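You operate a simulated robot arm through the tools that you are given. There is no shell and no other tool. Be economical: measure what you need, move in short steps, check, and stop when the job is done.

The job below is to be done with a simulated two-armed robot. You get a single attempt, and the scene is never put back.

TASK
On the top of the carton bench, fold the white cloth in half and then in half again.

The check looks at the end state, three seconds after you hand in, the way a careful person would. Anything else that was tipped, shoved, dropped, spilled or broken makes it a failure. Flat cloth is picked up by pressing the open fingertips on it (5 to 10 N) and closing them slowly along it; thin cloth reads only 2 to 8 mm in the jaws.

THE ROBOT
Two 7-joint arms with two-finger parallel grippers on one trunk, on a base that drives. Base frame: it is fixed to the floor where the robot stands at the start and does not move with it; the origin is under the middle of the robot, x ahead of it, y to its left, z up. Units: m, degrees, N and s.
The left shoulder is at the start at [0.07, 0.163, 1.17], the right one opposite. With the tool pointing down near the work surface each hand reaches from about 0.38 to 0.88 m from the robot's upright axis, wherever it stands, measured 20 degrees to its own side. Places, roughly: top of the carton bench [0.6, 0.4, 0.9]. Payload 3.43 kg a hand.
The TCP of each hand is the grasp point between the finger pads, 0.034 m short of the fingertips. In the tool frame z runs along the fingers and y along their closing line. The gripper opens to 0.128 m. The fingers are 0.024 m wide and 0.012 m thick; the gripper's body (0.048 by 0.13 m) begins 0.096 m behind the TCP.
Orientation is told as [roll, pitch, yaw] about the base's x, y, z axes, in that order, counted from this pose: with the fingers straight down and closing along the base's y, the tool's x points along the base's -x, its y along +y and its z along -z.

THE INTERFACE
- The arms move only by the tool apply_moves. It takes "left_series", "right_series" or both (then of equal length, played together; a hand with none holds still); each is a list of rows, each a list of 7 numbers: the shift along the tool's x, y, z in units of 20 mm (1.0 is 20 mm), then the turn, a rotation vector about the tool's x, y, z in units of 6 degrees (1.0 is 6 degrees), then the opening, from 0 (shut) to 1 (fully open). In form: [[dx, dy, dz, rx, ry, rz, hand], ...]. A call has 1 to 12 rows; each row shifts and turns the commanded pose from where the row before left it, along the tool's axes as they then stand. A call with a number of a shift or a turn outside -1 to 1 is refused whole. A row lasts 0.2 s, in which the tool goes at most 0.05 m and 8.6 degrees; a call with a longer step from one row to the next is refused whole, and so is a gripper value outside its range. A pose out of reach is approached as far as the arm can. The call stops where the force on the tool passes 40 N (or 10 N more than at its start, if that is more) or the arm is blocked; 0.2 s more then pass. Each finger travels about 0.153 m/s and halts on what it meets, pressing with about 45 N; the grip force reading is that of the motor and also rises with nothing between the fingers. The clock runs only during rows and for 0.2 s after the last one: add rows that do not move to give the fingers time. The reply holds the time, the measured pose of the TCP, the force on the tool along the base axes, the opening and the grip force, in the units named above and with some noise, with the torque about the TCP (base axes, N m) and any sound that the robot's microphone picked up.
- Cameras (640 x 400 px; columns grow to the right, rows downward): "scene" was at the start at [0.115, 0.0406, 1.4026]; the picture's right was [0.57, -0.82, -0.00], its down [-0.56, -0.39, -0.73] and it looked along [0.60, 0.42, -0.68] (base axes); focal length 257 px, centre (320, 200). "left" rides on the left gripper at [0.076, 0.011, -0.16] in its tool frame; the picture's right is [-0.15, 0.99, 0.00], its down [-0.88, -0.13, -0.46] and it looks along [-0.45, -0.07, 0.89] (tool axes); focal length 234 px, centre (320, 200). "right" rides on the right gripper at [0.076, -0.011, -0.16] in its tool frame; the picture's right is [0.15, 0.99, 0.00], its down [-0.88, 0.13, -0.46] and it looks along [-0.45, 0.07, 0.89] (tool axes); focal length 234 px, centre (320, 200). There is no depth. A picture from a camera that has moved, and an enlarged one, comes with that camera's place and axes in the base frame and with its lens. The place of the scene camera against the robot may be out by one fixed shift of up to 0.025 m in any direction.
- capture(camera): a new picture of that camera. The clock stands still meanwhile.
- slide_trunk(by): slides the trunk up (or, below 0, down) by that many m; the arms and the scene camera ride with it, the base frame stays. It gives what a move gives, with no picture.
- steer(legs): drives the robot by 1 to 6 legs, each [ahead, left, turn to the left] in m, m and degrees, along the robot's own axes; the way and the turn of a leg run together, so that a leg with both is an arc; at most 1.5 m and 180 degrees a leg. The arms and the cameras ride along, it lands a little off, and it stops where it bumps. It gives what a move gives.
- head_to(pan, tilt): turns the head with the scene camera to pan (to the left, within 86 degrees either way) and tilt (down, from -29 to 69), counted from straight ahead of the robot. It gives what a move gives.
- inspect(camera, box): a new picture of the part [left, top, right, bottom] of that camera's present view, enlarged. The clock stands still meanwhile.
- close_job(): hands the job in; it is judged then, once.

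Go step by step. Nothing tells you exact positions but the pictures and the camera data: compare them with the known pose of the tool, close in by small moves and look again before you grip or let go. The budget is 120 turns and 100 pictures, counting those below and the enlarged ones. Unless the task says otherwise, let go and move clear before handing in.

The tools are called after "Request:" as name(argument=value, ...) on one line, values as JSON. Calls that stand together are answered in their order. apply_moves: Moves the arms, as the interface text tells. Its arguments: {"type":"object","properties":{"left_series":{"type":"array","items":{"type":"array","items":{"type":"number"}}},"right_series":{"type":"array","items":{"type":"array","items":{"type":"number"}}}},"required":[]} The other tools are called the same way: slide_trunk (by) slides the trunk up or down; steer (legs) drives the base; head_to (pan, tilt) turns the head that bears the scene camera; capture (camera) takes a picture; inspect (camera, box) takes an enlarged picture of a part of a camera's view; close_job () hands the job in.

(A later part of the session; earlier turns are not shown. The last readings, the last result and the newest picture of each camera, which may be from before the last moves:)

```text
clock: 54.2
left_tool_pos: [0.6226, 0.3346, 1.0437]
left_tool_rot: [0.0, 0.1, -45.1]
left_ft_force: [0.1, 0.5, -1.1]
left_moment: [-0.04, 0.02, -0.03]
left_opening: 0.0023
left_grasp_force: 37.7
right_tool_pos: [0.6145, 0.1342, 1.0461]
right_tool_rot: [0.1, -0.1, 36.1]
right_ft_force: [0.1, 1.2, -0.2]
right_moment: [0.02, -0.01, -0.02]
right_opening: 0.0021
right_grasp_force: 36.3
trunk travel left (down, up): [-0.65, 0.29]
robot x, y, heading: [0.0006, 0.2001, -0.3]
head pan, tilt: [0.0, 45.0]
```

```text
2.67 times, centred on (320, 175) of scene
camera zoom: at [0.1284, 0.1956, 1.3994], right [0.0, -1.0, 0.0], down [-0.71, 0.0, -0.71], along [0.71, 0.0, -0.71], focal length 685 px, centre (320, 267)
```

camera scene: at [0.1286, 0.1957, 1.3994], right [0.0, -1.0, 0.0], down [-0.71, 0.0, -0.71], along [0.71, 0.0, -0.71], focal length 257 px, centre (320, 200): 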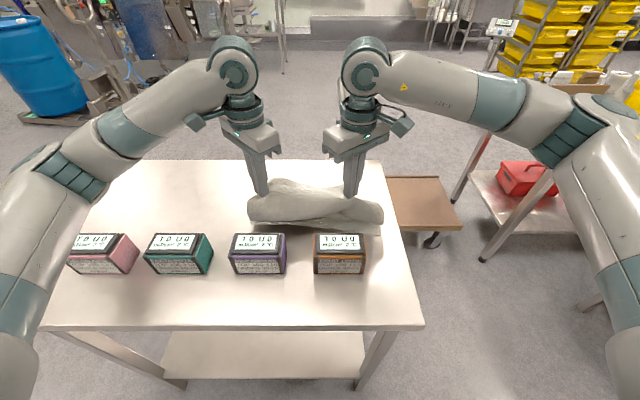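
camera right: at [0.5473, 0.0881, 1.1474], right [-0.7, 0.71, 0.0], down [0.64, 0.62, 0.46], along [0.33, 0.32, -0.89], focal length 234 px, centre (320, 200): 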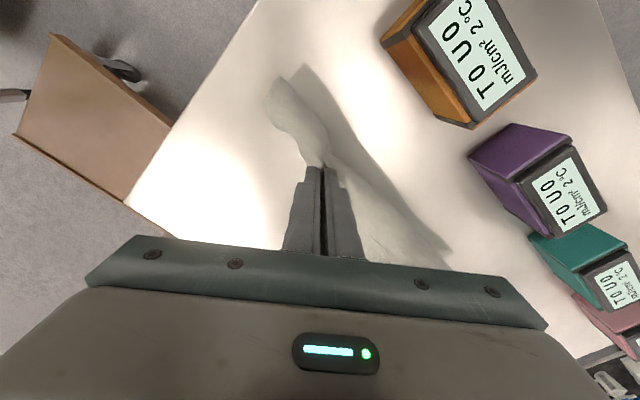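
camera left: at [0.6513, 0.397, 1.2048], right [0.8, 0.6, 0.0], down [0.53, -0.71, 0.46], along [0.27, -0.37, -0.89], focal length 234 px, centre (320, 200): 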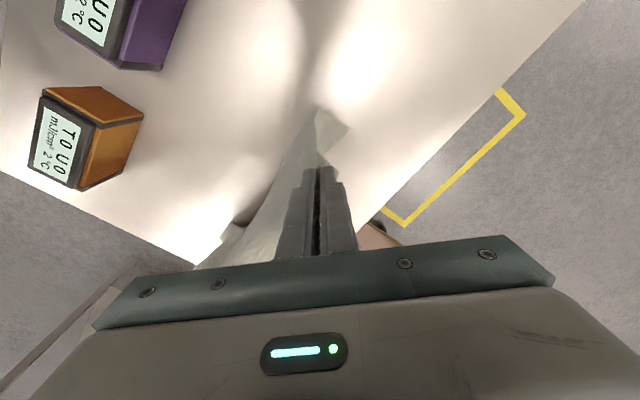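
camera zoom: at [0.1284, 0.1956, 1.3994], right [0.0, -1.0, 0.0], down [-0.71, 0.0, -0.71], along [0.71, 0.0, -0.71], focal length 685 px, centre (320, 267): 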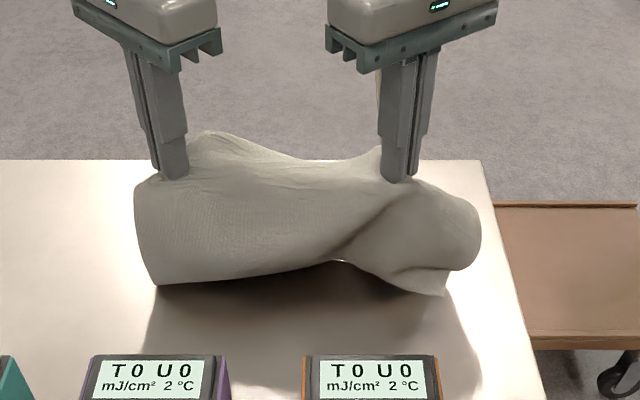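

Request:
apply_moves(left_series=[[0, 0, 0.6, 0, 0, 0, 0], [0, 0, 0.6, 0, 0, 0, 0], [0.2, -0.2, 0.6, 0, 0, 0, 0], [0.354, -0.354, 0.6, 0, 0, 0, 0], [0.53, -0.53, 0.4, 0, 0, 0, 0], [0.53, -0.53, 0.3, 0, 0, 0, 0], [0.53, -0.53, 0, 0, 0, 0, 0], [0, 0, 0, 0, 0, 0, 0]], right_series=[[0, 0, 0.6, 0, 0, 0, 0], [0, 0, 0.6, 0, 0, 0, 0], [0.229, 0.166, 0.6, 0, 0, 0, 0], [0.405, 0.294, 0.6, 0, 0, 0, 0], [0.607, 0.441, 0.4, 0, 0, 0, 0], [0.607, 0.441, 0.3, 0, 0, 0, 0], [0.607, 0.441, 0, 0, 0, 0, 0], [0, 0, 0, 0, 0, 0, 0]])

Request:
inspect(camera="scene", box=[200, 110, 440, 260])

Request:
capture(camera="left")

Request:
capture(camera="right")

```text
clock: 56.0
left_tool_pos: [0.5627, 0.3336, 0.9833]
left_tool_rot: [-0.1, 0.0, -44.9]
left_ft_force: [0.5, 0.0, -0.9]
left_moment: [-0.03, 0.01, 0.0]
left_opening: 0.0023
left_grasp_force: 37.3
right_tool_pos: [0.5543, 0.1334, 0.9829]
right_tool_rot: [0.0, 0.0, 35.8]
right_ft_force: [-1.1, 1.4, -0.3]
right_moment: [0.01, -0.01, -0.01]
right_opening: 0.0023
right_grasp_force: 37.0
trunk travel left (down, up): [-0.65, 0.29]
robot x, y, heading: [-0.0018, 0.1998, 0.0]
head pan, tilt: [0.0, 45.0]
```

```text
2.67 times, centred on (320, 185) of scene
camera zoom: at [0.1285, 0.1957, 1.3994], right [0.0, -1.0, 0.0], down [-0.71, 0.0, -0.71], along [0.71, 0.0, -0.71], focal length 685 px, centre (320, 240)
```

zoom: 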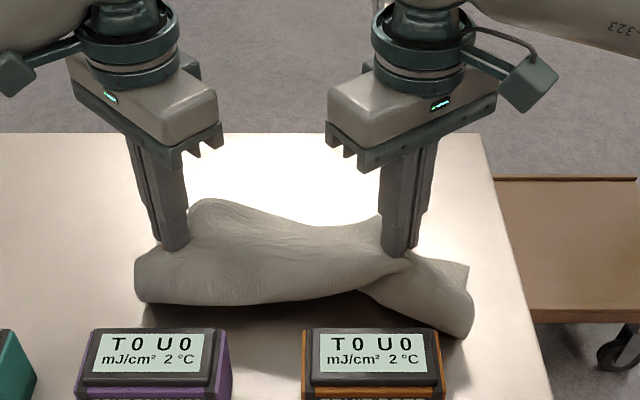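

```text
40 pictures are left
camera left: at [0.5172, 0.3954, 1.1417], right [0.8, 0.6, 0.0], down [0.53, -0.71, 0.46], along [0.27, -0.37, -0.89], focal length 234 px, centre (320, 200)
```

left: 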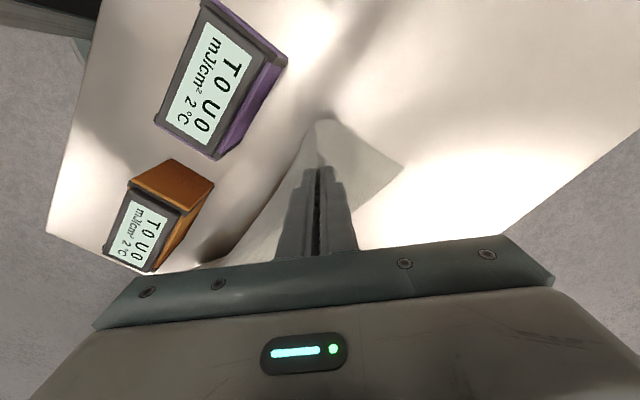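

```text
39 pictures are left
camera right: at [0.4993, 0.0799, 1.1428], right [-0.7, 0.71, 0.0], down [0.64, 0.62, 0.46], along [0.33, 0.32, -0.89], focal length 234 px, centre (320, 200)
```

right: 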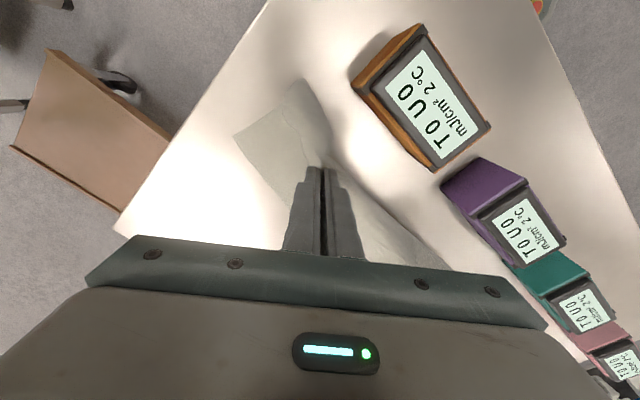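

The lower edge now trails away from me as wanted, but the crease would land right by the orange box. I'll lift and repeat the laying motion starting further away, correcting the skew too.

Request:
apply_moves(left_series=[[-0.3, 0.3, -0.95, 0, 0, 0, 0], [-0.6, 0.6, -0.95, 0, 0, 0, 0], [-0.7, 0.7, -0.95, 0, 0, 0, 0], [-0.795, 0.795, -0.95, 0, 0, 0, 0], [-0.795, 0.795, -0.95, 0, 0, 0, 0], [-0.795, 0.795, -0.95, 0, 0, 0, 0], [-0.795, 0.795, -0.95, 0, 0, 0, 0], [-0.795, 0.795, -0.45, 0, 0, 0, 0], [0, 0, 0, 0, 0, 0, 0], [0, 0, 0, 0, 0, 0, 0], [0, 0, 0, 0, 0, 0, 0]], right_series=[[-0.6, -0.436, -0.95, 0, 0, 0, 0], [-0.85, -0.618, -0.95, 0, 0, 0, 0], [-0.95, -0.69, -0.95, 0, 0, 0, 0], [-0.95, -0.69, -0.95, 0, 0, 0, 0], [-0.95, -0.69, -0.95, 0, 0, 0, 0], [-0.95, -0.69, -0.95, 0, 0, 0, 0], [-0.95, -0.69, -0.95, 0, 0, 0, 0], [-0.95, -0.69, -0.45, 0, 0, 0, 0], [0, 0, 0, 0, 0, 0, 0], [0, 0, 0, 0, 0, 0, 0], [0, 0, 0, 0, 0, 0, 0]])

Request:
apply_moves(left_series=[[0, 0, 0.9, 0, 0, 0, 0], [0, 0, 0.9, 0, 0, 0, 0], [0, 0, 0.9, 0, 0, 0, 0], [0.354, -0.354, 0.9, 0, 0, 0, 0], [0.53, -0.53, 0.6, 0, 0, 0, 0], [0.707, -0.707, 0.4, 0, 0, 0, 0], [0.707, -0.707, 0.2, 0, 0, 0, 0], [0, 0, 0, 0, 0, 0, 0]], right_series=[[0, 0, 0.9, 0, 0, 0, 0], [0, 0, 0.9, 0, 0, 0, 0], [0, 0, 0.9, 0, 0, 0, 0], [0.405, 0.294, 0.9, 0, 0, 0, 0], [0.607, 0.441, 0.6, 0, 0, 0, 0], [0.809, 0.588, 0.4, 0, 0, 0, 0], [0.809, 0.588, 0.2, 0, 0, 0, 0], [0, 0, 0, 0, 0, 0, 0]])

Request:
inspect(camera="scene", box=[200, 90, 440, 240])

Request:
capture(camera="left")

Request:
capture(camera="right")

```text
clock: 58.4
left_tool_pos: [0.7202, 0.3323, 1.1245]
left_tool_rot: [0.0, 0.0, -45.0]
left_ft_force: [0.3, 0.0, -0.3]
left_moment: [-0.03, 0.01, -0.04]
left_opening: 0.0026
left_grasp_force: 37.2
right_tool_pos: [0.733, 0.1345, 1.1257]
right_tool_rot: [0.0, -0.1, 36.0]
right_ft_force: [-0.4, 0.3, -0.4]
right_moment: [-0.01, -0.03, -0.01]
right_opening: 0.0024
right_grasp_force: 37.1
trunk travel left (down, up): [-0.65, 0.29]
robot x, y, heading: [-0.0002, 0.201, -0.2]
head pan, tilt: [0.0, 45.0]
```

```text
clock: 60.2
left_tool_pos: [0.6543, 0.3335, 1.0283]
left_tool_rot: [0.0, 0.0, -45.0]
left_ft_force: [0.7, -1.0, -0.2]
left_moment: [0.0, 0.07, -0.01]
left_opening: 0.0026
left_grasp_force: 37.0
right_tool_pos: [0.6661, 0.1315, 1.0279]
right_tool_rot: [0.0, 0.1, 35.9]
right_ft_force: [-0.2, 0.6, -0.3]
right_moment: [0.02, -0.04, -0.01]
right_opening: 0.0021
right_grasp_force: 37.2
trunk travel left (down, up): [-0.65, 0.29]
robot x, y, heading: [-0.001, 0.1997, 0.3]
head pan, tilt: [0.0, 45.0]
```

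```text
2.67 times, centred on (320, 165) of scene
camera zoom: at [0.1286, 0.1957, 1.3994], right [0.0, -1.0, 0.0], down [-0.71, 0.0, -0.71], along [0.71, 0.0, -0.71], focal length 685 px, centre (320, 293)
```

zoom: 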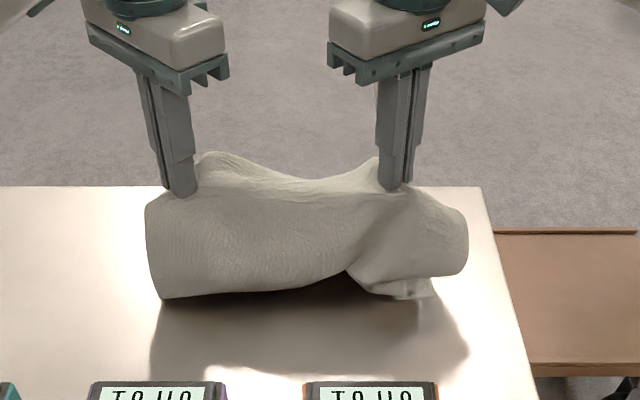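

```text
37 pictures are left
camera left: at [0.6097, 0.3955, 1.1877], right [0.8, 0.6, 0.0], down [0.53, -0.71, 0.46], along [0.27, -0.37, -0.89], focal length 234 px, centre (320, 200)
```

left: 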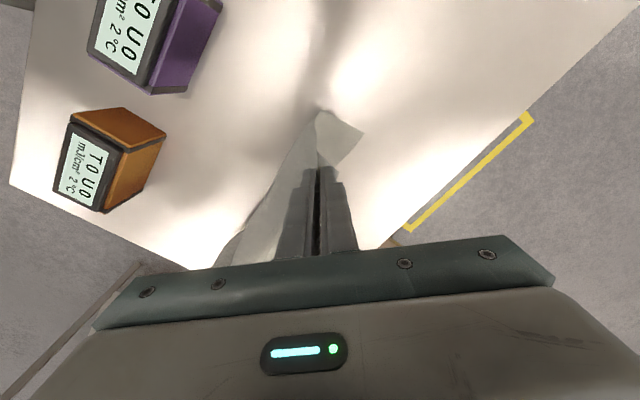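

```text
36 pictures are left
camera right: at [0.6118, 0.0783, 1.1877], right [-0.7, 0.71, 0.0], down [0.64, 0.62, 0.46], along [0.32, 0.32, -0.89], focal length 234 px, centre (320, 200)
```

right: 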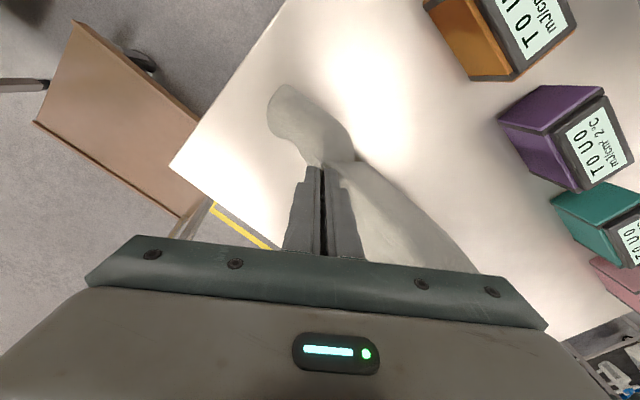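

Request:
apply_moves(left_series=[[0.177, -0.177, 0.5, 0, 0, 0, 0], [0.354, -0.354, 0.5, 0, 0, 0, 0], [0.354, -0.354, 0.5, 0, 0, 0, 0], [0.53, -0.53, 0.4, 0, 0, 0, 0], [0.53, -0.53, 0.2, 0, 0, 0, 0], [0, 0, 0, 0, 0, 0, 0]], right_series=[[0.405, 0.294, 0.5, 0, 0, 0, 0], [0.607, 0.441, 0.5, 0, 0, 0, 0], [0.607, 0.441, 0.5, 0, 0, 0, 0], [0.728, 0.529, 0.4, 0, 0, 0, 0], [0.728, 0.529, 0.2, 0, 0, 0, 0], [0, 0, 0, 0, 0, 0, 0]])

Request:
inspect(camera="scene", box=[200, 90, 440, 240])

Request:
capture(camera="right")

Request:
capture(camera="left")

```text
clock: 61.6
left_tool_pos: [0.5991, 0.3344, 0.9878]
left_tool_rot: [-0.1, 0.0, -45.0]
left_ft_force: [-0.6, -1.4, -0.1]
left_moment: [-0.05, 0.01, -0.08]
left_opening: 0.0026
left_grasp_force: 37.0
right_tool_pos: [0.5923, 0.1326, 0.9877]
right_tool_rot: [-0.1, 0.0, 36.0]
right_ft_force: [0.0, 1.2, 0.1]
right_moment: [0.08, -0.01, -0.02]
right_opening: 0.0019
right_grasp_force: 36.8
trunk travel left (down, up): [-0.65, 0.29]
robot x, y, heading: [-0.0019, 0.2034, 0.1]
head pan, tilt: [0.0, 45.0]
```

```text
2.67 times, centred on (320, 165) of scene
camera zoom: at [0.1285, 0.1957, 1.3994], right [0.0, -1.0, 0.0], down [-0.71, 0.0, -0.71], along [0.71, 0.0, -0.71], focal length 685 px, centre (320, 293)
```

zoom: 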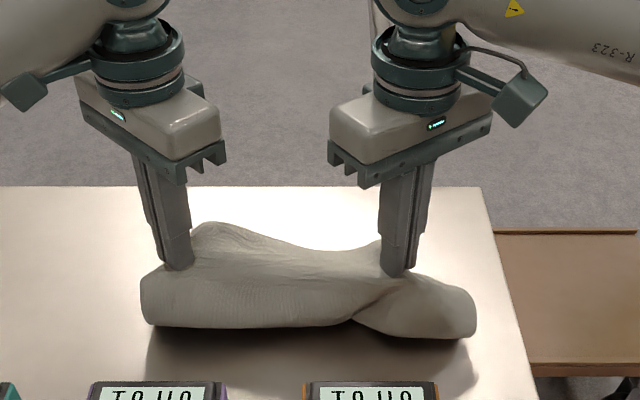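

```text
34 pictures are left
camera right: at [0.5372, 0.0783, 1.1467], right [-0.7, 0.71, 0.0], down [0.64, 0.62, 0.46], along [0.33, 0.32, -0.89], focal length 234 px, centre (320, 200)
```

right: 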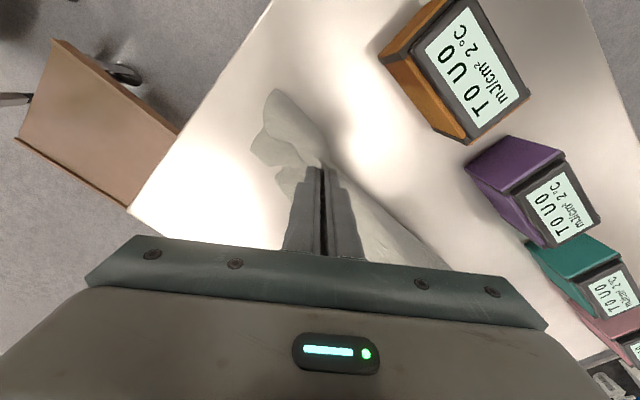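

```text
33 pictures are left
camera left: at [0.5545, 0.3966, 1.1475], right [0.8, 0.6, 0.0], down [0.53, -0.71, 0.46], along [0.27, -0.37, -0.89], focal length 234 px, centre (320, 200)
```

left: 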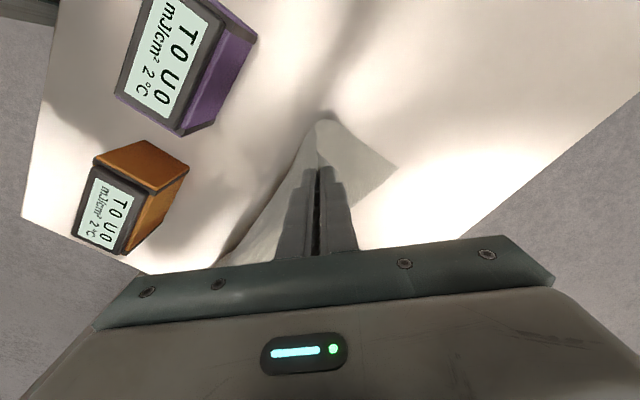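

Request:
apply_moves(left_series=[[0.212, -0.212, 0.4, 0, 0, 0, 0], [0.212, -0.212, 0.4, 0, 0, 0, 0], [0.212, -0.212, 0.4, 0, 0, 0, 0], [0.212, -0.212, 0.4, 0, 0, 0, 0], [0, 0, 0, 0, 0, 0, 0], [-0.354, 0.354, 0.1, 0, 0, 0, 0], [-0.442, 0.442, 0.5, 0, 0, 0, 0], [-0.442, 0.442, 0.6, 0, 0, 0, 0], [-0.354, 0.354, 0.7, 0, 0, 0, 0], [-0.177, 0.177, 0.5, 0, 0, 0, 0], [0, 0, 0, 0, 0, 0, 0]], right_series=[[0.485, 0.353, 0.4, 0, 0, 0, 0], [0.485, 0.353, 0.4, 0, 0, 0, 0], [0.485, 0.353, 0.4, 0, 0, 0, 0], [0.485, 0.353, 0.4, 0, 0, 0, 0], [0, 0, 0, 0, 0, 0, 0], [-0.405, -0.294, 0.1, 0, 0, 0, 0], [-0.506, -0.368, 0.5, 0, 0, 0, 0], [-0.506, -0.368, 0.6, 0, 0, 0, 0], [-0.405, -0.294, 0.7, 0, 0, 0, 0], [-0.202, -0.147, 0.5, 0, 0, 0, 0], [0, 0, 0, 0, 0, 0, 0]])

Request:
inspect(camera="scene", box=[200, 110, 440, 260])

Request:
capture(camera="left")

Request:
capture(camera="right")

```text
clock: 64.0
left_tool_pos: [0.6256, 0.3353, 0.907]
left_tool_rot: [0.1, 0.0, -44.9]
left_ft_force: [-0.8, -4.6, 0.4]
left_moment: [-0.19, 0.08, -0.06]
left_opening: 0.0026
left_grasp_force: 37.6
right_tool_pos: [0.5934, 0.134, 0.9085]
right_tool_rot: [0.1, -0.1, 36.0]
right_ft_force: [1.6, 4.7, 1.2]
right_moment: [0.16, -0.08, -0.07]
right_opening: 0.0021
right_grasp_force: 36.8
trunk travel left (down, up): [-0.65, 0.29]
robot x, y, heading: [0.0012, 0.2015, -0.2]
head pan, tilt: [0.0, 45.0]
```

```text
2.67 times, centred on (320, 185) of scene
camera zoom: at [0.1277, 0.1957, 1.3995], right [0.0, -1.0, 0.0], down [-0.71, 0.0, -0.71], along [0.71, 0.0, -0.71], focal length 685 px, centre (320, 240)
```

zoom: 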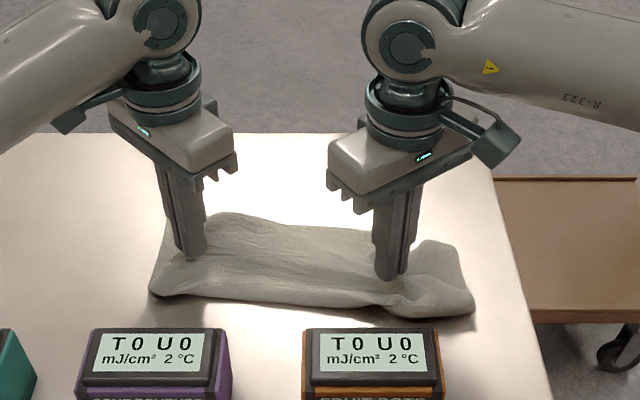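

```text
31 pictures are left
camera left: at [0.5797, 0.3969, 1.0667], right [0.8, 0.6, 0.0], down [0.53, -0.71, 0.46], along [0.27, -0.37, -0.89], focal length 234 px, centre (320, 200)
```

left: 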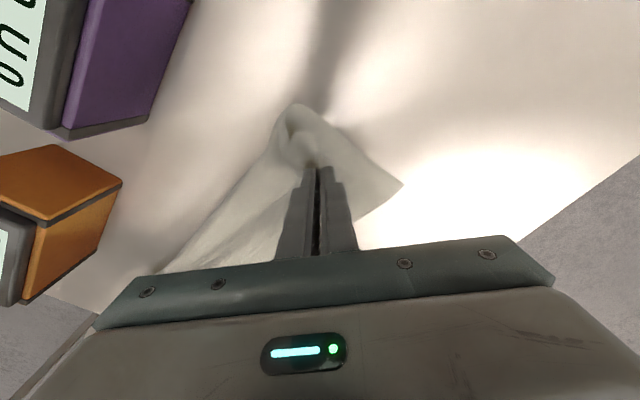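

```text
30 pictures are left
camera right: at [0.5378, 0.0788, 1.0673], right [-0.7, 0.71, 0.0], down [0.64, 0.62, 0.46], along [0.33, 0.32, -0.89], focal length 234 px, centre (320, 200)
```

right: 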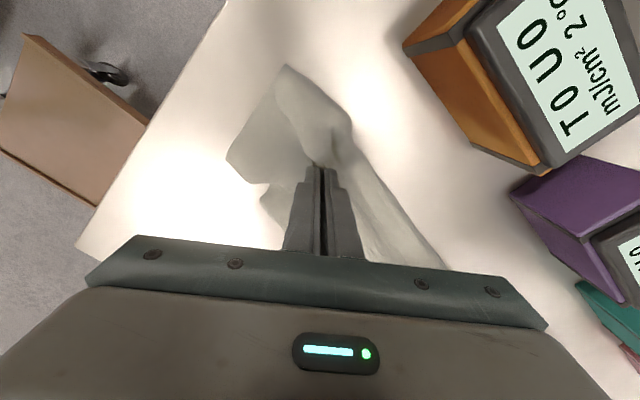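

The fold lies well, with the crease toward me. I'll loosen the jaws and slide them outward along the diagonals so the bunched ridges run out to the corners.

Request:
apply_moves(left_series=[[0, 0, 0.2, 0, 0, 0, 0.04], [-0.141, 0.707, 0, 0, 0, 0, 0.05], [-0.141, 0.707, 0, 0, 0, 0, 0.05], [-0.141, 0.707, 0, 0, 0, 0, 0.05], [0, 0, 0, 0, 0, 0, 0.05]], right_series=[[0, 0, 0.2, 0, 0, 0, 0.04], [-0.074, -0.92, 0, 0, 0, 0, 0.05], [-0.074, -0.92, 0, 0, 0, 0, 0.05], [-0.074, -0.92, 0, 0, 0, 0, 0.05], [0, 0, 0, 0, 0, 0, 0.05]])

Request:
inspect(camera="scene", box=[220, 140, 420, 265])

Request:
capture(camera="left")

Request:
capture(camera="right")

```text
clock: 65.2
left_tool_pos: [0.6603, 0.3598, 0.9044]
left_tool_rot: [0.0, 0.1, -45.1]
left_ft_force: [-0.3, 0.6, 0.0]
left_moment: [-0.02, 0.01, 0.0]
left_opening: 0.0064
left_grasp_force: 0.0
right_tool_pos: [0.6287, 0.09, 0.9043]
right_tool_rot: [-0.1, -0.1, 36.0]
right_ft_force: [-0.1, 1.5, 0.0]
right_moment: [-0.03, -0.01, -0.01]
right_opening: 0.0065
right_grasp_force: 0.1
trunk travel left (down, up): [-0.65, 0.29]
robot x, y, heading: [-0.001, 0.2022, 0.2]
head pan, tilt: [0.0, 45.0]
```

```text
3.20 times, centred on (320, 202) of scene
camera zoom: at [0.1278, 0.1958, 1.3995], right [0.0, -1.0, 0.0], down [-0.71, 0.0, -0.71], along [0.71, 0.0, -0.71], focal length 822 px, centre (320, 192)
```

zoom: 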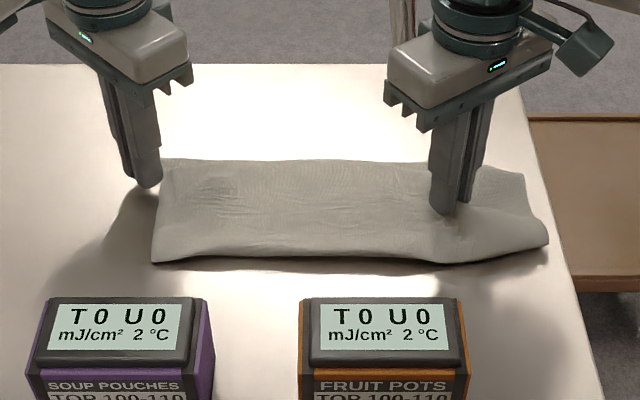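

```text
28 pictures are left
camera left: at [0.6153, 0.4214, 1.0628], right [0.8, 0.6, 0.0], down [0.53, -0.71, 0.46], along [0.27, -0.37, -0.89], focal length 234 px, centre (320, 200)
```

left: 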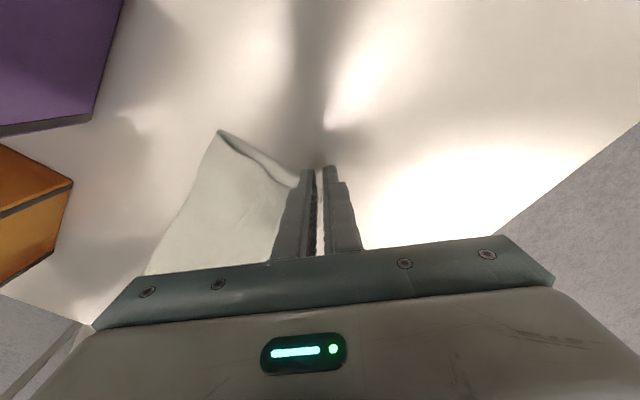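

```text
27 pictures are left
camera right: at [0.5729, 0.0372, 1.0634], right [-0.7, 0.71, 0.0], down [0.64, 0.62, 0.46], along [0.33, 0.32, -0.89], focal length 234 px, centre (320, 200)
```

right: 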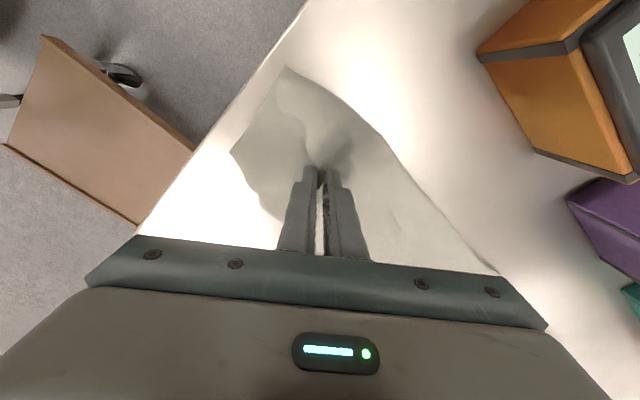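

The strip looks cleanly folded in half. I'll open both hands, lift clear and look at it.

Request:
apply_moves(left_series=[[0, 0, -0.5, 0, 0, 0, 0.05], [0, 0, -1, 0, 0, 0, 0.05], [0, 0, -1, 0, 0, 0, 0.1], [-0.5, 0.5, -1, 0, 0, 0, 0.1], [0, 0, -1, 0, 0, 0, 0.1], [0, 0.5, -1, 0, 0, 0, 0.1]], right_series=[[0, 0, 0, 0, 0, 0, 0.12], [0, 0, -0.3, 0, 0, 0, 0.2], [0, 0, -0.7, 0, 0, 0, 0.2], [0, 0, -1, 0, 0, 0, 0.2], [0, 0, -1, 0, 0, 0, 0.2], [0, -0.5, -1, 0, 0, 0, 0.2]])

Request:
inspect(camera="scene", box=[220, 140, 420, 265])

Request:
capture(camera="right")

```text
clock: 66.6
left_tool_pos: [0.6829, 0.3669, 1.014]
left_tool_rot: [0.0, 0.0, -45.1]
left_ft_force: [-0.3, 0.5, 0.0]
left_moment: [0.0, 0.03, -0.01]
left_opening: 0.0129
left_grasp_force: 0.0
right_tool_pos: [0.6327, 0.0824, 0.9837]
right_tool_rot: [0.0, 0.0, 36.0]
right_ft_force: [-0.2, 0.0, 0.0]
right_moment: [0.01, 0.02, 0.0]
right_opening: 0.0257
right_grasp_force: 0.0
trunk travel left (down, up): [-0.65, 0.29]
robot x, y, heading: [-0.0016, 0.201, 0.0]
head pan, tilt: [0.0, 45.0]
```

```text
3.20 times, centred on (320, 202) of scene
camera zoom: at [0.1277, 0.1954, 1.3994], right [0.0, -1.0, 0.0], down [-0.71, 0.0, -0.71], along [0.71, 0.0, -0.71], focal length 822 px, centre (320, 192)
```

zoom: 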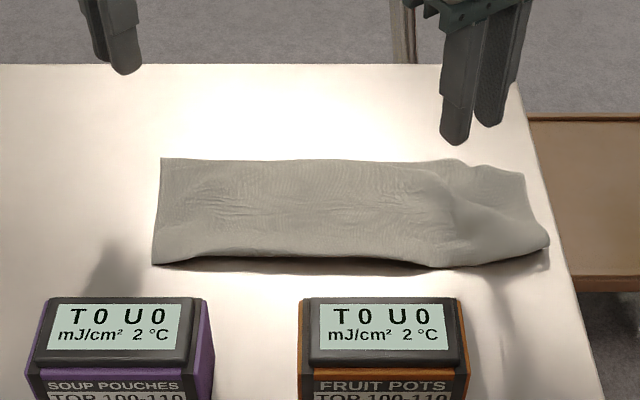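

```text
25 pictures are left
camera right: at [0.5786, 0.0281, 1.1429], right [-0.7, 0.71, 0.0], down [0.64, 0.62, 0.46], along [0.33, 0.32, -0.89], focal length 234 px, centre (320, 200)
```

right: 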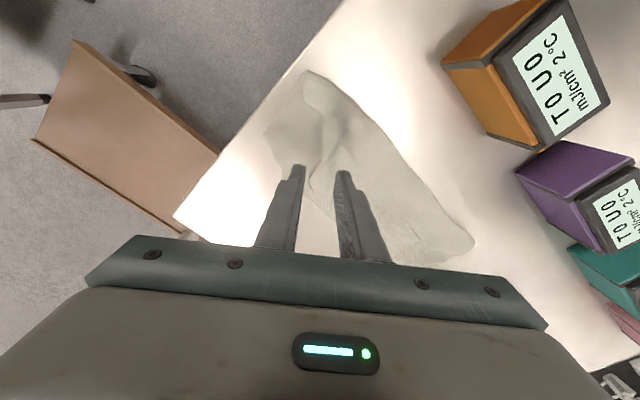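

The strip now spans about y 0.0–0.34, x 0.58–0.70, folded once, with the crease toward me. For the second fold I'll pinch both layers at the clean left end with the left hand at yaw 0, and move the right hand away.

Request:
apply_moves(left_series=[[0, 0, 0, 0, 0, -1, 0.7], [0, 0, 0, 0, 0, -1, 0.7], [0, 0, 0, 0, 0, -1, 0.7], [0, 0, 0, 0, 0, -1, 0.7], [0, 0, 0, 0, 0, -1, 0.7], [0, 0, 0, 0, 0, -1, 0.7], [0, 0, 0, 0, 0, -1, 0.7], [0, 0, 0, 0, 0, -0.5, 0.7], [0.6, -1, 0.5, 0, 0, 0, 0.7], [0.6, -1, 0.5, 0, 0, 0, 0.7], [0.6, -1, 0.5, 0, 0, 0, 0.7], [0, -1, 0.5, 0, 0, 0, 0.7]], right_series=[[0, 0, -1, 0, 0, 0, 0.2], [0, 0, -1, 0, 0, 0, 0.2], [0, 0, -1, 0, 0, 0, 0.2], [0, 0, -1, 0, 0, 0, 0.2], [0, 0, -1, 0, 0, 0, 0.2], [0.73, -1, 0, 0, 0, 0, 0.2], [0.73, -1, 0, 0, 0, 0, 0.2], [0.73, -1, 0, 0, 0, 0, 0.2], [0.73, -1, 0, 0, 0, 0, 0.2], [0.73, -1, 0, 0, 0, 0, 0.2], [0.73, -1, 0, 0, 0, 0, 0.2], [0, 0, 0, 0, 0, 0, 0.2]])

Request:
capture(camera="left")

```text
clock: 69.2
left_tool_pos: [0.6482, 0.2866, 0.9738]
left_tool_rot: [0.1, 0.0, 0.0]
left_ft_force: [0.0, 0.7, 0.0]
left_moment: [0.03, 0.0, -0.02]
left_opening: 0.0895
left_grasp_force: 0.0
right_tool_pos: [0.6345, -0.0649, 1.0825]
right_tool_rot: [-0.1, 0.0, 35.9]
right_ft_force: [0.5, 0.8, 0.7]
right_moment: [0.0, -0.01, 0.03]
right_opening: 0.0256
right_grasp_force: 0.1
trunk travel left (down, up): [-0.65, 0.29]
robot x, y, heading: [-0.0026, 0.2035, 0.0]
head pan, tilt: [0.0, 45.0]
```

```text
24 pictures are left
camera left: at [0.5715, 0.2979, 1.1319], right [0.15, 0.99, 0.0], down [0.88, -0.13, 0.46], along [0.45, -0.07, -0.89], focal length 234 px, centre (320, 200)
```

left: 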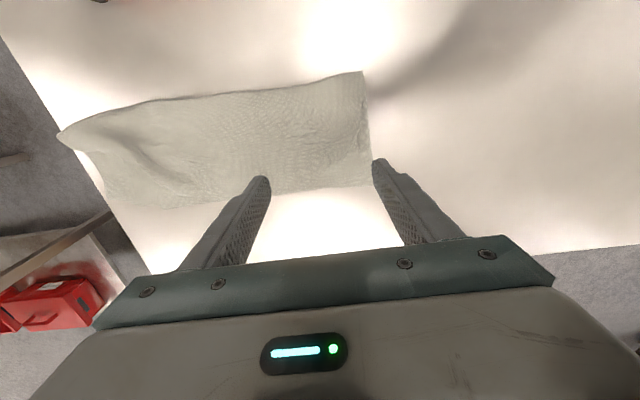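

Request:
apply_moves(left_series=[[0.4, -0.15, 0.6, 0, 0, 0, 0.7], [0.35, -0.15, 0.8, 0, 0, 0, 0.7], [0, 0, 0.8, 0, 0, 0, 0.7], [0, 0, 0.8, 0, 0, 0, 0.7], [0, 0, 0.5, 0, 0, 0, 0.7], [0, 0, 0.15, 0, 0, 0, 0.7], [0, 0, 0.1, 0, 0, 0, 0.7], [0, 0, 0, 0, 0, 0, 0.7]])

```text
clock: 71.0
left_tool_pos: [0.6329, 0.2799, 0.8978]
left_tool_rot: [0.1, 0.0, 0.1]
left_ft_force: [0.4, 0.6, 0.5]
left_moment: [0.0, -0.04, -0.01]
left_opening: 0.0898
left_grasp_force: 0.1
right_tool_pos: [0.6338, -0.0654, 1.0847]
right_tool_rot: [0.1, 0.0, 36.0]
right_ft_force: [0.5, -1.0, -0.4]
right_moment: [0.01, 0.02, 0.02]
right_opening: 0.0254
right_grasp_force: 0.1
trunk travel left (down, up): [-0.65, 0.29]
robot x, y, heading: [0.0016, 0.2051, 0.0]
head pan, tilt: [0.0, 45.0]
```

Request:
apply_moves(left_series=[[0, 0, 0.1, 0, 0, 0, 0.7], [0, 0, 0.07, 0, 0, 0, 0.7], [0, 0, 0, 0, 0, 0, 0.7]])

```text
clock: 71.8
left_tool_pos: [0.6323, 0.2804, 0.8984]
left_tool_rot: [0.1, -0.3, 0.1]
left_ft_force: [-0.1, -0.1, -0.1]
left_moment: [-0.01, -0.04, 0.01]
left_opening: 0.0895
left_grasp_force: 0.0
right_tool_pos: [0.6336, -0.0651, 1.0857]
right_tool_rot: [0.0, -0.1, 36.1]
right_ft_force: [-0.7, -0.4, 0.0]
right_moment: [0.01, -0.01, 0.0]
right_opening: 0.0256
right_grasp_force: 0.0
trunk travel left (down, up): [-0.65, 0.29]
robot x, y, heading: [-0.0004, 0.2045, -0.1]
head pan, tilt: [0.0, 45.0]
```

Request:
capture(camera="scene")

```text
23 pictures are left
camera scene: at [0.1258, 0.1949, 1.4004], right [0.0, -1.0, 0.0], down [-0.71, 0.0, -0.71], along [0.71, 0.0, -0.71], focal length 257 px, centre (320, 200)
```

scene: 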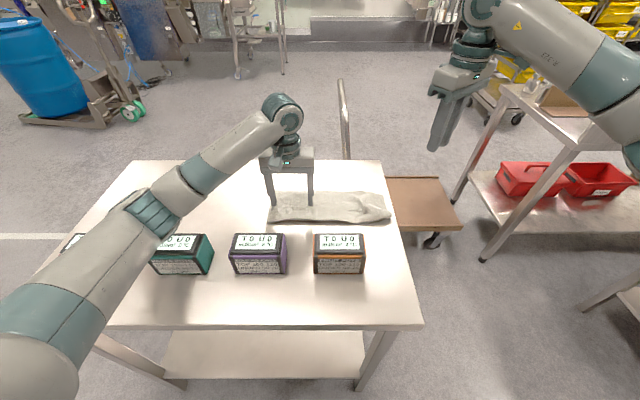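

The left forearm hangs low over the pink/teal boxes and seems to be resting on one. I'll lift the hand at once and check the boxes.

Request:
apply_moves(left_series=[[0, 0, -0.5, 0, 0, 0, 0.7], [0, 0, -1, 0, 0, 0, 0.7], [0, 0, -1, 0, 0, 0, 0.7], [0, 0, -1, 0, 0, 0, 0.7], [0, 0, -1, 0, 0, 0, 0.7]])

Request:
slide_trunk(by=0.2)

Request:
capture(camera="scene")

```text
clock: 73.0
left_tool_pos: [0.632, 0.2795, 0.9847]
left_tool_rot: [0.0, 0.0, 0.0]
left_ft_force: [-0.4, 0.6, -0.2]
left_moment: [0.02, 0.0, -0.04]
left_opening: 0.0898
left_grasp_force: 0.0
right_tool_pos: [0.6321, -0.065, 1.0848]
right_tool_rot: [0.0, 0.0, 36.0]
right_ft_force: [-0.5, -0.5, -0.4]
right_moment: [0.03, -0.01, 0.03]
right_opening: 0.0255
right_grasp_force: 0.1
trunk travel left (down, up): [-0.65, 0.29]
robot x, y, heading: [0.0042, 0.2029, -0.2]
head pan, tilt: [0.0, 45.0]
```

```text
clock: 75.2
left_tool_pos: [0.6324, 0.2785, 1.1847]
left_tool_rot: [0.0, 0.1, 0.0]
left_ft_force: [0.1, -0.2, 0.4]
left_moment: [0.04, -0.01, 0.04]
left_opening: 0.0895
left_grasp_force: 0.0
right_tool_pos: [0.6335, -0.0648, 1.2833]
right_tool_rot: [0.0, -0.1, 36.0]
right_ft_force: [-0.3, 0.4, 0.0]
right_moment: [-0.01, 0.05, 0.03]
right_opening: 0.0256
right_grasp_force: 0.0
trunk travel left (down, up): [-0.85, 0.09]
robot x, y, heading: [-0.0023, 0.2006, -0.0]
head pan, tilt: [0.0, 45.0]
```

```text
22 pictures are left
camera scene: at [0.1282, 0.1955, 1.5994], right [0.0, -1.0, 0.0], down [-0.71, 0.0, -0.71], along [0.71, 0.0, -0.71], focal length 257 px, centre (320, 200)
```

scene: 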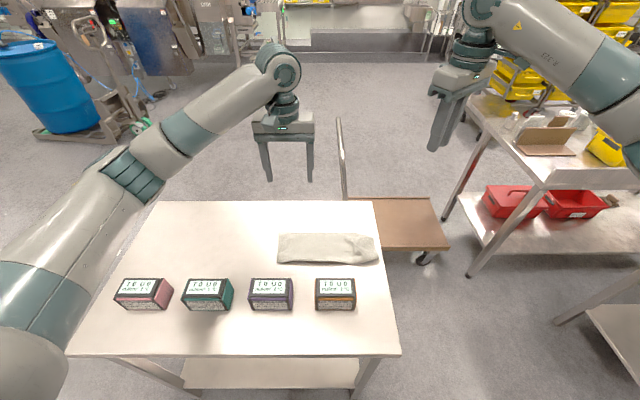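

All boxes are upright and still in line. I'll use the right arm instead, since no boxes lie under its forearm, on the right end of the strip; the left hand moves out of the way.

Request:
slide_trunk(by=-0.1)

Request:
apply_moves(left_series=[[0, 1, 0, 0, 0, 0, 0.5], [0, 1, 0, 0, 0, 0, 0.5], [0, 1, 0, 0, 0, 0, 0.5], [0, 1, 0, 0, 0, 0, 0.5], [0, 1, 0, 0, 0, 0, 0.5], [0, 1, 0, 0, 0, 0, 0.5], [0, 1, 0, 0, 0, 0, 0.5], [0, 1, 0, 0, 0, 0, 0.5], [0, 1, 0, 0, 0, 0, 0.5], [0, 1, 0, 0, 0, 0, 0.5], [0, 1, -0.5, 0, 0, 0, 0.5], [0, 1, -0.5, 0, 0, 0, 0.5]], right_series=[[0, 0, 1, 0, 0, 1, 0.78], [0, 0, 1, 0, 0, 1, 0.78], [0, 0, 1, 0, 0, 1, 0.78], [0, 0, 1, 0, 0, 1, 0.78], [0, 0, 1, 0, 0, 1, 0.78], [0, 0, 1, 0, 0, 1, 0.78], [0, 1, 1, 0, 0, 0, 0.78], [0, 1, 1, 0, 0, 0, 0.78], [0, 1, 1, 0, 0, 0, 0.78], [0, 1, 0.5, 0, 0, 0, 0.78], [0, 1, 0, 0, 0, 0, 0.78], [0.25, 1, 0, 0, 0, 0, 0.78]])

Request:
capture(camera="right")

Request:
capture(camera="scene")

```text
clock: 76.5
left_tool_pos: [0.6335, 0.2776, 1.0861]
left_tool_rot: [-0.1, 0.0, 0.0]
left_ft_force: [-0.1, 0.0, 0.1]
left_moment: [0.04, 0.02, 0.01]
left_opening: 0.0895
left_grasp_force: 0.2
right_tool_pos: [0.6336, -0.0648, 1.1845]
right_tool_rot: [0.0, 0.0, 36.0]
right_ft_force: [0.2, -0.6, 0.2]
right_moment: [0.02, -0.01, 0.0]
right_opening: 0.0256
right_grasp_force: 0.2
trunk travel left (down, up): [-0.75, 0.19]
robot x, y, heading: [0.0016, 0.202, 0.1]
head pan, tilt: [0.0, 45.0]
```

```text
clock: 79.1
left_tool_pos: [0.632, 0.5209, 1.1039]
left_tool_rot: [0.0, -0.1, 0.1]
left_ft_force: [-0.9, 0.5, -0.1]
left_moment: [-0.01, -0.04, -0.02]
left_opening: 0.0642
left_grasp_force: 0.1
right_tool_pos: [0.6268, 0.0567, 0.9932]
right_tool_rot: [-0.2, 0.0, -0.1]
right_ft_force: [-0.5, 0.8, -0.4]
right_moment: [-0.03, 0.01, -0.04]
right_opening: 0.0998
right_grasp_force: 0.1
trunk travel left (down, up): [-0.75, 0.19]
robot x, y, heading: [0.0011, 0.2009, -0.2]
head pan, tilt: [0.0, 45.0]
```

```text
21 pictures are left
camera right: at [0.5518, 0.0453, 1.1538], right [-0.14, 0.99, 0.0], down [0.88, 0.13, 0.46], along [0.45, 0.07, -0.89], focal length 234 px, centre (320, 200)
```

right: 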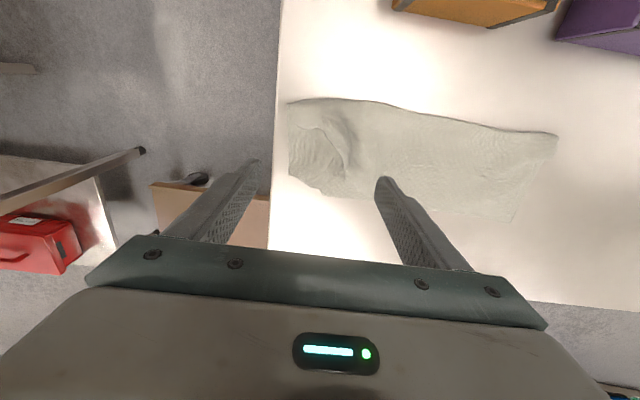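

```text
20 pictures are left
camera scene: at [0.1275, 0.197, 1.4995], right [0.0, -1.0, 0.0], down [-0.71, 0.0, -0.71], along [0.71, 0.0, -0.71], focal length 257 px, centre (320, 200)
```

scene: 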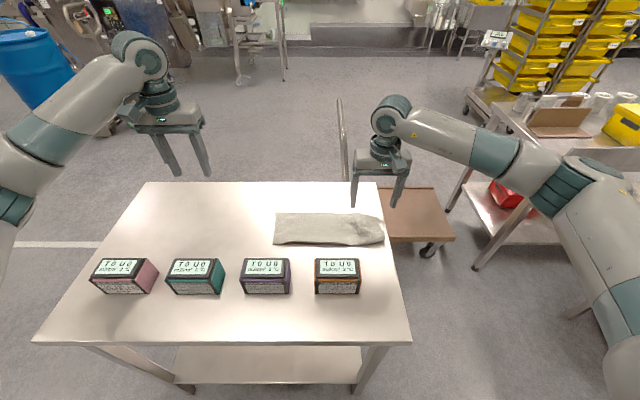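

Request:
apply_moves(right_series=[[0, 0.65, 0.5, 0, 0, 0, 0.78], [0, 0.6, 0.9, 0, 0, 0, 0.78], [0, 0, 0.9, 0, 0, 0, 0.78], [0, 0, 0.9, 0, 0, 0, 0.78], [0, 0, 0.9, 0, 0, 0, 0.78], [0, 0, 0.4, 0, 0, 0, 0.78], [0, 0, 0.1, 0, 0, 0, 0.78], [0, 0, 0, 0, 0, 0, 0.78]])

```text
clock: 80.9
left_tool_pos: [0.6314, 0.518, 1.104]
left_tool_rot: [0.0, 0.0, 0.0]
left_ft_force: [0.5, -0.4, -0.6]
left_moment: [0.04, -0.02, 0.02]
left_opening: 0.0639
left_grasp_force: 0.1
right_tool_pos: [0.6278, 0.0793, 0.902]
right_tool_rot: [0.0, 0.0, 0.0]
right_ft_force: [-0.9, 0.4, 0.0]
right_moment: [-0.01, -0.01, 0.01]
right_opening: 0.0998
right_grasp_force: 0.0
trunk travel left (down, up): [-0.75, 0.19]
robot x, y, heading: [-0.0002, 0.2013, -0.1]
head pan, tilt: [0.0, 45.0]
```

Request:
apply_moves(right_series=[[0, 0, 0.1, 0, 0, 0, 0.78], [0, 0, 0.1, 0, 0, 0, 0.78], [0, 0, 0.1, 0, 0, 0, 0.78], [0, 0, 0, 0, 0, 0, 0.78]])

```text
clock: 81.9
left_tool_pos: [0.6303, 0.5184, 1.1041]
left_tool_rot: [0.0, -0.1, 0.0]
left_ft_force: [0.3, -0.3, -0.3]
left_moment: [0.04, 0.03, -0.05]
left_opening: 0.0639
left_grasp_force: 0.0
right_tool_pos: [0.6291, 0.0795, 0.8972]
right_tool_rot: [0.0, 0.0, 0.1]
right_ft_force: [-0.4, -0.7, 4.0]
right_moment: [0.16, 0.04, 0.02]
right_opening: 0.0999
right_grasp_force: 0.1
trunk travel left (down, up): [-0.75, 0.19]
robot x, y, heading: [-0.0008, 0.2037, 0.2]
head pan, tilt: [0.0, 45.0]
```

Request:
apply_moves(right_series=[[0, 0, 0.1, 0, 0, 0, 0.74], [0, 0, 0, 0, 0, 0, 0.7], [0, 0, 0, 0, 0, 0, 0.65], [0, 0, 0, 0, 0, 0, 0.6], [0, 0, 0, 0, 0, 0, 0.55], [0, 0, 0, 0, 0, 0, 0.5], [0, 0, 0, 0, 0, 0, 0.45], [0, 0, 0, 0, 0, 0, 0.4], [0, 0, 0, 0, 0, 0, 0.35], [0, 0, 0, 0, 0, 0, 0.3], [0, 0, 0, 0, 0, 0, 0.26], [0, 0, 0, 0, 0, 0, 0.22]])

Request:
inspect(camera="right", box=[200, 75, 440, 225])

```text
clock: 84.5
left_tool_pos: [0.6291, 0.5193, 1.1061]
left_tool_rot: [0.1, -0.1, 0.0]
left_ft_force: [-0.8, -0.8, 0.1]
left_moment: [-0.02, -0.03, 0.0]
left_opening: 0.0641
left_grasp_force: 0.1
right_tool_pos: [0.6271, 0.0795, 0.8962]
right_tool_rot: [0.0, -0.2, 0.0]
right_ft_force: [-1.0, -1.1, 26.5]
right_moment: [0.35, 0.12, 0.01]
right_opening: 0.0269
right_grasp_force: 0.1
trunk travel left (down, up): [-0.75, 0.19]
robot x, y, heading: [-0.0028, 0.2037, -0.2]
head pan, tilt: [0.0, 45.0]
```

```text
2.67 times, centred on (320, 150) of right
camera zoom: at [0.5509, 0.069, 1.0547], right [-0.15, 0.99, 0.0], down [0.88, 0.13, 0.46], along [0.45, 0.07, -0.89], focal length 624 px, centre (320, 333)
```

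zoom: 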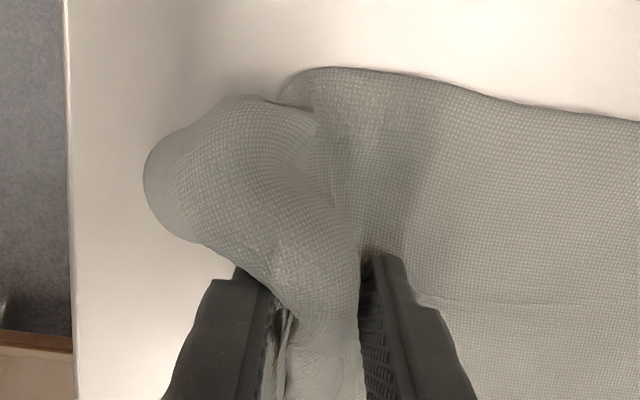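

Request:
apply_moves(right_series=[[0, 0, -0.1, 0, 0, 0, 0.18], [0, 0, 0, 0, 0, 0, 0.15], [0, 0, 0, 0, 0, 0, 0.12], [0, 0, 0, 0, 0, 0, 0.09], [0, 0, 0, 0, 0, 0, 0.06], [0, 0, 0, 0, 0, 0, 0.03], [0, 0, 0, 0, 0, 0, 0], [0, 0, 0, 0, 0, 0, 0]])

Request:
inspect(camera="right", box=[200, 75, 440, 225])

```text
clock: 86.3
left_tool_pos: [0.6306, 0.5196, 1.1043]
left_tool_rot: [-0.1, 0.0, 0.0]
left_ft_force: [0.2, 0.0, -0.5]
left_moment: [0.0, -0.01, -0.02]
left_opening: 0.0639
left_grasp_force: 0.0
right_tool_pos: [0.6274, 0.0788, 0.8963]
right_tool_rot: [0.0, 0.1, 0.1]
right_ft_force: [0.0, 0.0, 6.6]
right_moment: [0.07, 0.05, -0.01]
right_opening: 0.0042
right_grasp_force: 38.1
trunk travel left (down, up): [-0.75, 0.19]
robot x, y, heading: [0.0002, 0.2018, -0.0]
head pan, tilt: [0.0, 45.0]
```

```text
2.67 times, centred on (320, 150) of right
camera zoom: at [0.5519, 0.0692, 1.0552], right [-0.15, 0.99, 0.0], down [0.88, 0.13, 0.46], along [0.45, 0.07, -0.89], focal length 624 px, centre (320, 333)
```

zoom: 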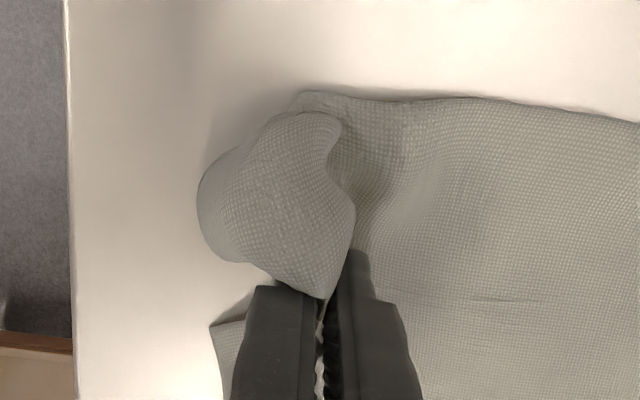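

Gripped at 4.2 mm, about twice the single-layer reading, so likely both layers. I'll lift 60 mm and check that the bottom layer follows.

Request:
apply_moves(right_series=[[0, 0, -0.75, 0, 0, 0, 0], [0, 0.2, -0.75, 0, 0, 0, 0], [0, 0.3, -0.75, 0, 0, 0, 0], [0, 0.3, -0.75, 0, 0, 0, 0], [0, 0, 0, 0, 0, 0, 0]])

Request:
inspect(camera="scene", box=[240, 150, 440, 275])

Request:
capture(camera="right")

```text
clock: 87.5
left_tool_pos: [0.6316, 0.5185, 1.1051]
left_tool_rot: [0.0, 0.1, 0.1]
left_ft_force: [0.6, 0.0, -0.2]
left_moment: [0.0, -0.01, 0.03]
left_opening: 0.0642
left_grasp_force: 0.1
right_tool_pos: [0.629, 0.097, 0.9554]
right_tool_rot: [0.0, 0.0, 0.1]
right_ft_force: [0.3, 0.2, -0.9]
right_moment: [0.02, 0.0, 0.0]
right_opening: 0.0042
right_grasp_force: 38.9
trunk travel left (down, up): [-0.75, 0.19]
robot x, y, heading: [-0.0035, 0.2019, -0.0]
head pan, tilt: [0.0, 45.0]
```

```text
3.20 times, centred on (340, 212) of scene
camera zoom: at [0.1281, 0.1954, 1.4994], right [0.0, -1.0, 0.0], down [-0.71, 0.0, -0.71], along [0.71, 0.0, -0.71], focal length 822 px, centre (256, 160)
```

zoom: 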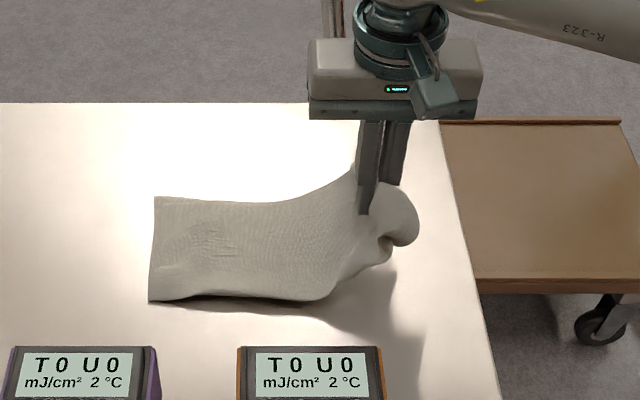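

```text
16 pictures are left
camera right: at [0.5533, 0.0854, 1.1145], right [-0.15, 0.99, 0.0], down [0.88, 0.13, 0.46], along [0.45, 0.07, -0.89], focal length 234 px, centre (320, 200)
```

right: 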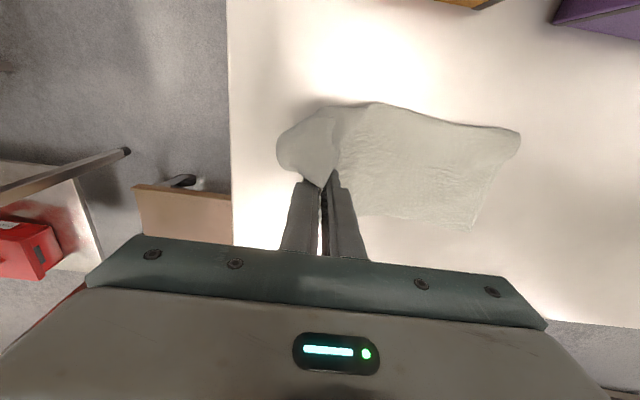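

Both layers are lifted together. I'll raise the strip until it hangs, then use the same laying motion as before, this time along y.

Request:
apply_moves(right_series=[[0, 0.3, -0.95, 0, 0, 0, 0], [0, 0.3, -0.95, 0, 0, 0, 0], [0, 0, -0.95, 0, 0, 0, 0], [0, 0, -0.95, 0, 0, 0, 0], [0, 0, -0.95, 0, 0, 0, 0], [0, 0, -0.95, 0, 0, 0, 0], [0, 0, -0.95, 0, 0, 0, 0], [0, 0, -0.95, 0, 0, 0, 0], [0, -0.5, -0.95, 0, 0, 0, 0], [0, -0.6, -0.95, 0, 0, 0, 0], [0, -0.6, -0.95, 0, 0, 0, 0], [0, -0.6, -0.5, 0, 0, 0, 0]])

Request:
apply_moves(right_series=[[0, 0, 0, 0, 0, 0, 0], [0, 0, 0, 0, 0, 0, 0], [0, 0, 0, 0, 0, 0, 0]])

Request:
capture(camera="scene")

```text
clock: 90.1
left_tool_pos: [0.6311, 0.5192, 1.105]
left_tool_rot: [0.0, 0.0, 0.0]
left_ft_force: [-0.8, -0.3, 0.6]
left_moment: [0.04, -0.02, 0.01]
left_opening: 0.064
left_grasp_force: 0.1
right_tool_pos: [0.6272, 0.0611, 1.1752]
right_tool_rot: [0.0, 0.0, 0.1]
right_ft_force: [0.0, 0.6, -1.1]
right_moment: [0.07, 0.01, -0.01]
right_opening: 0.0043
right_grasp_force: 39.0
trunk travel left (down, up): [-0.75, 0.19]
robot x, y, heading: [-0.0035, 0.2023, 0.1]
head pan, tilt: [0.0, 45.0]
```

```text
clock: 90.9
left_tool_pos: [0.6318, 0.5179, 1.1049]
left_tool_rot: [0.0, -0.1, 0.0]
left_ft_force: [0.1, 0.1, 0.5]
left_moment: [0.03, -0.03, -0.03]
left_opening: 0.0641
left_grasp_force: 0.0
right_tool_pos: [0.6283, 0.063, 1.1746]
right_tool_rot: [-0.1, 0.0, 0.0]
right_ft_force: [0.0, -0.8, -0.4]
right_moment: [0.01, -0.01, -0.02]
right_opening: 0.0045
right_grasp_force: 38.8
trunk travel left (down, up): [-0.75, 0.19]
robot x, y, heading: [0.0012, 0.1993, 0.2]
head pan, tilt: [0.0, 45.0]
```

```text
15 pictures are left
camera scene: at [0.1281, 0.1959, 1.4994], right [0.0, -1.0, 0.0], down [-0.71, 0.0, -0.71], along [0.71, 0.0, -0.71], focal length 257 px, centre (320, 200)
```

scene: 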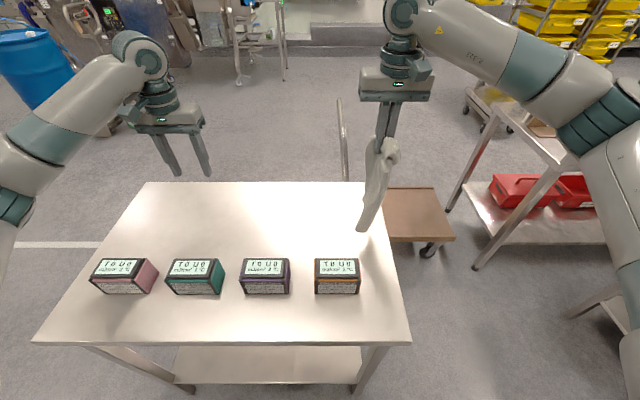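

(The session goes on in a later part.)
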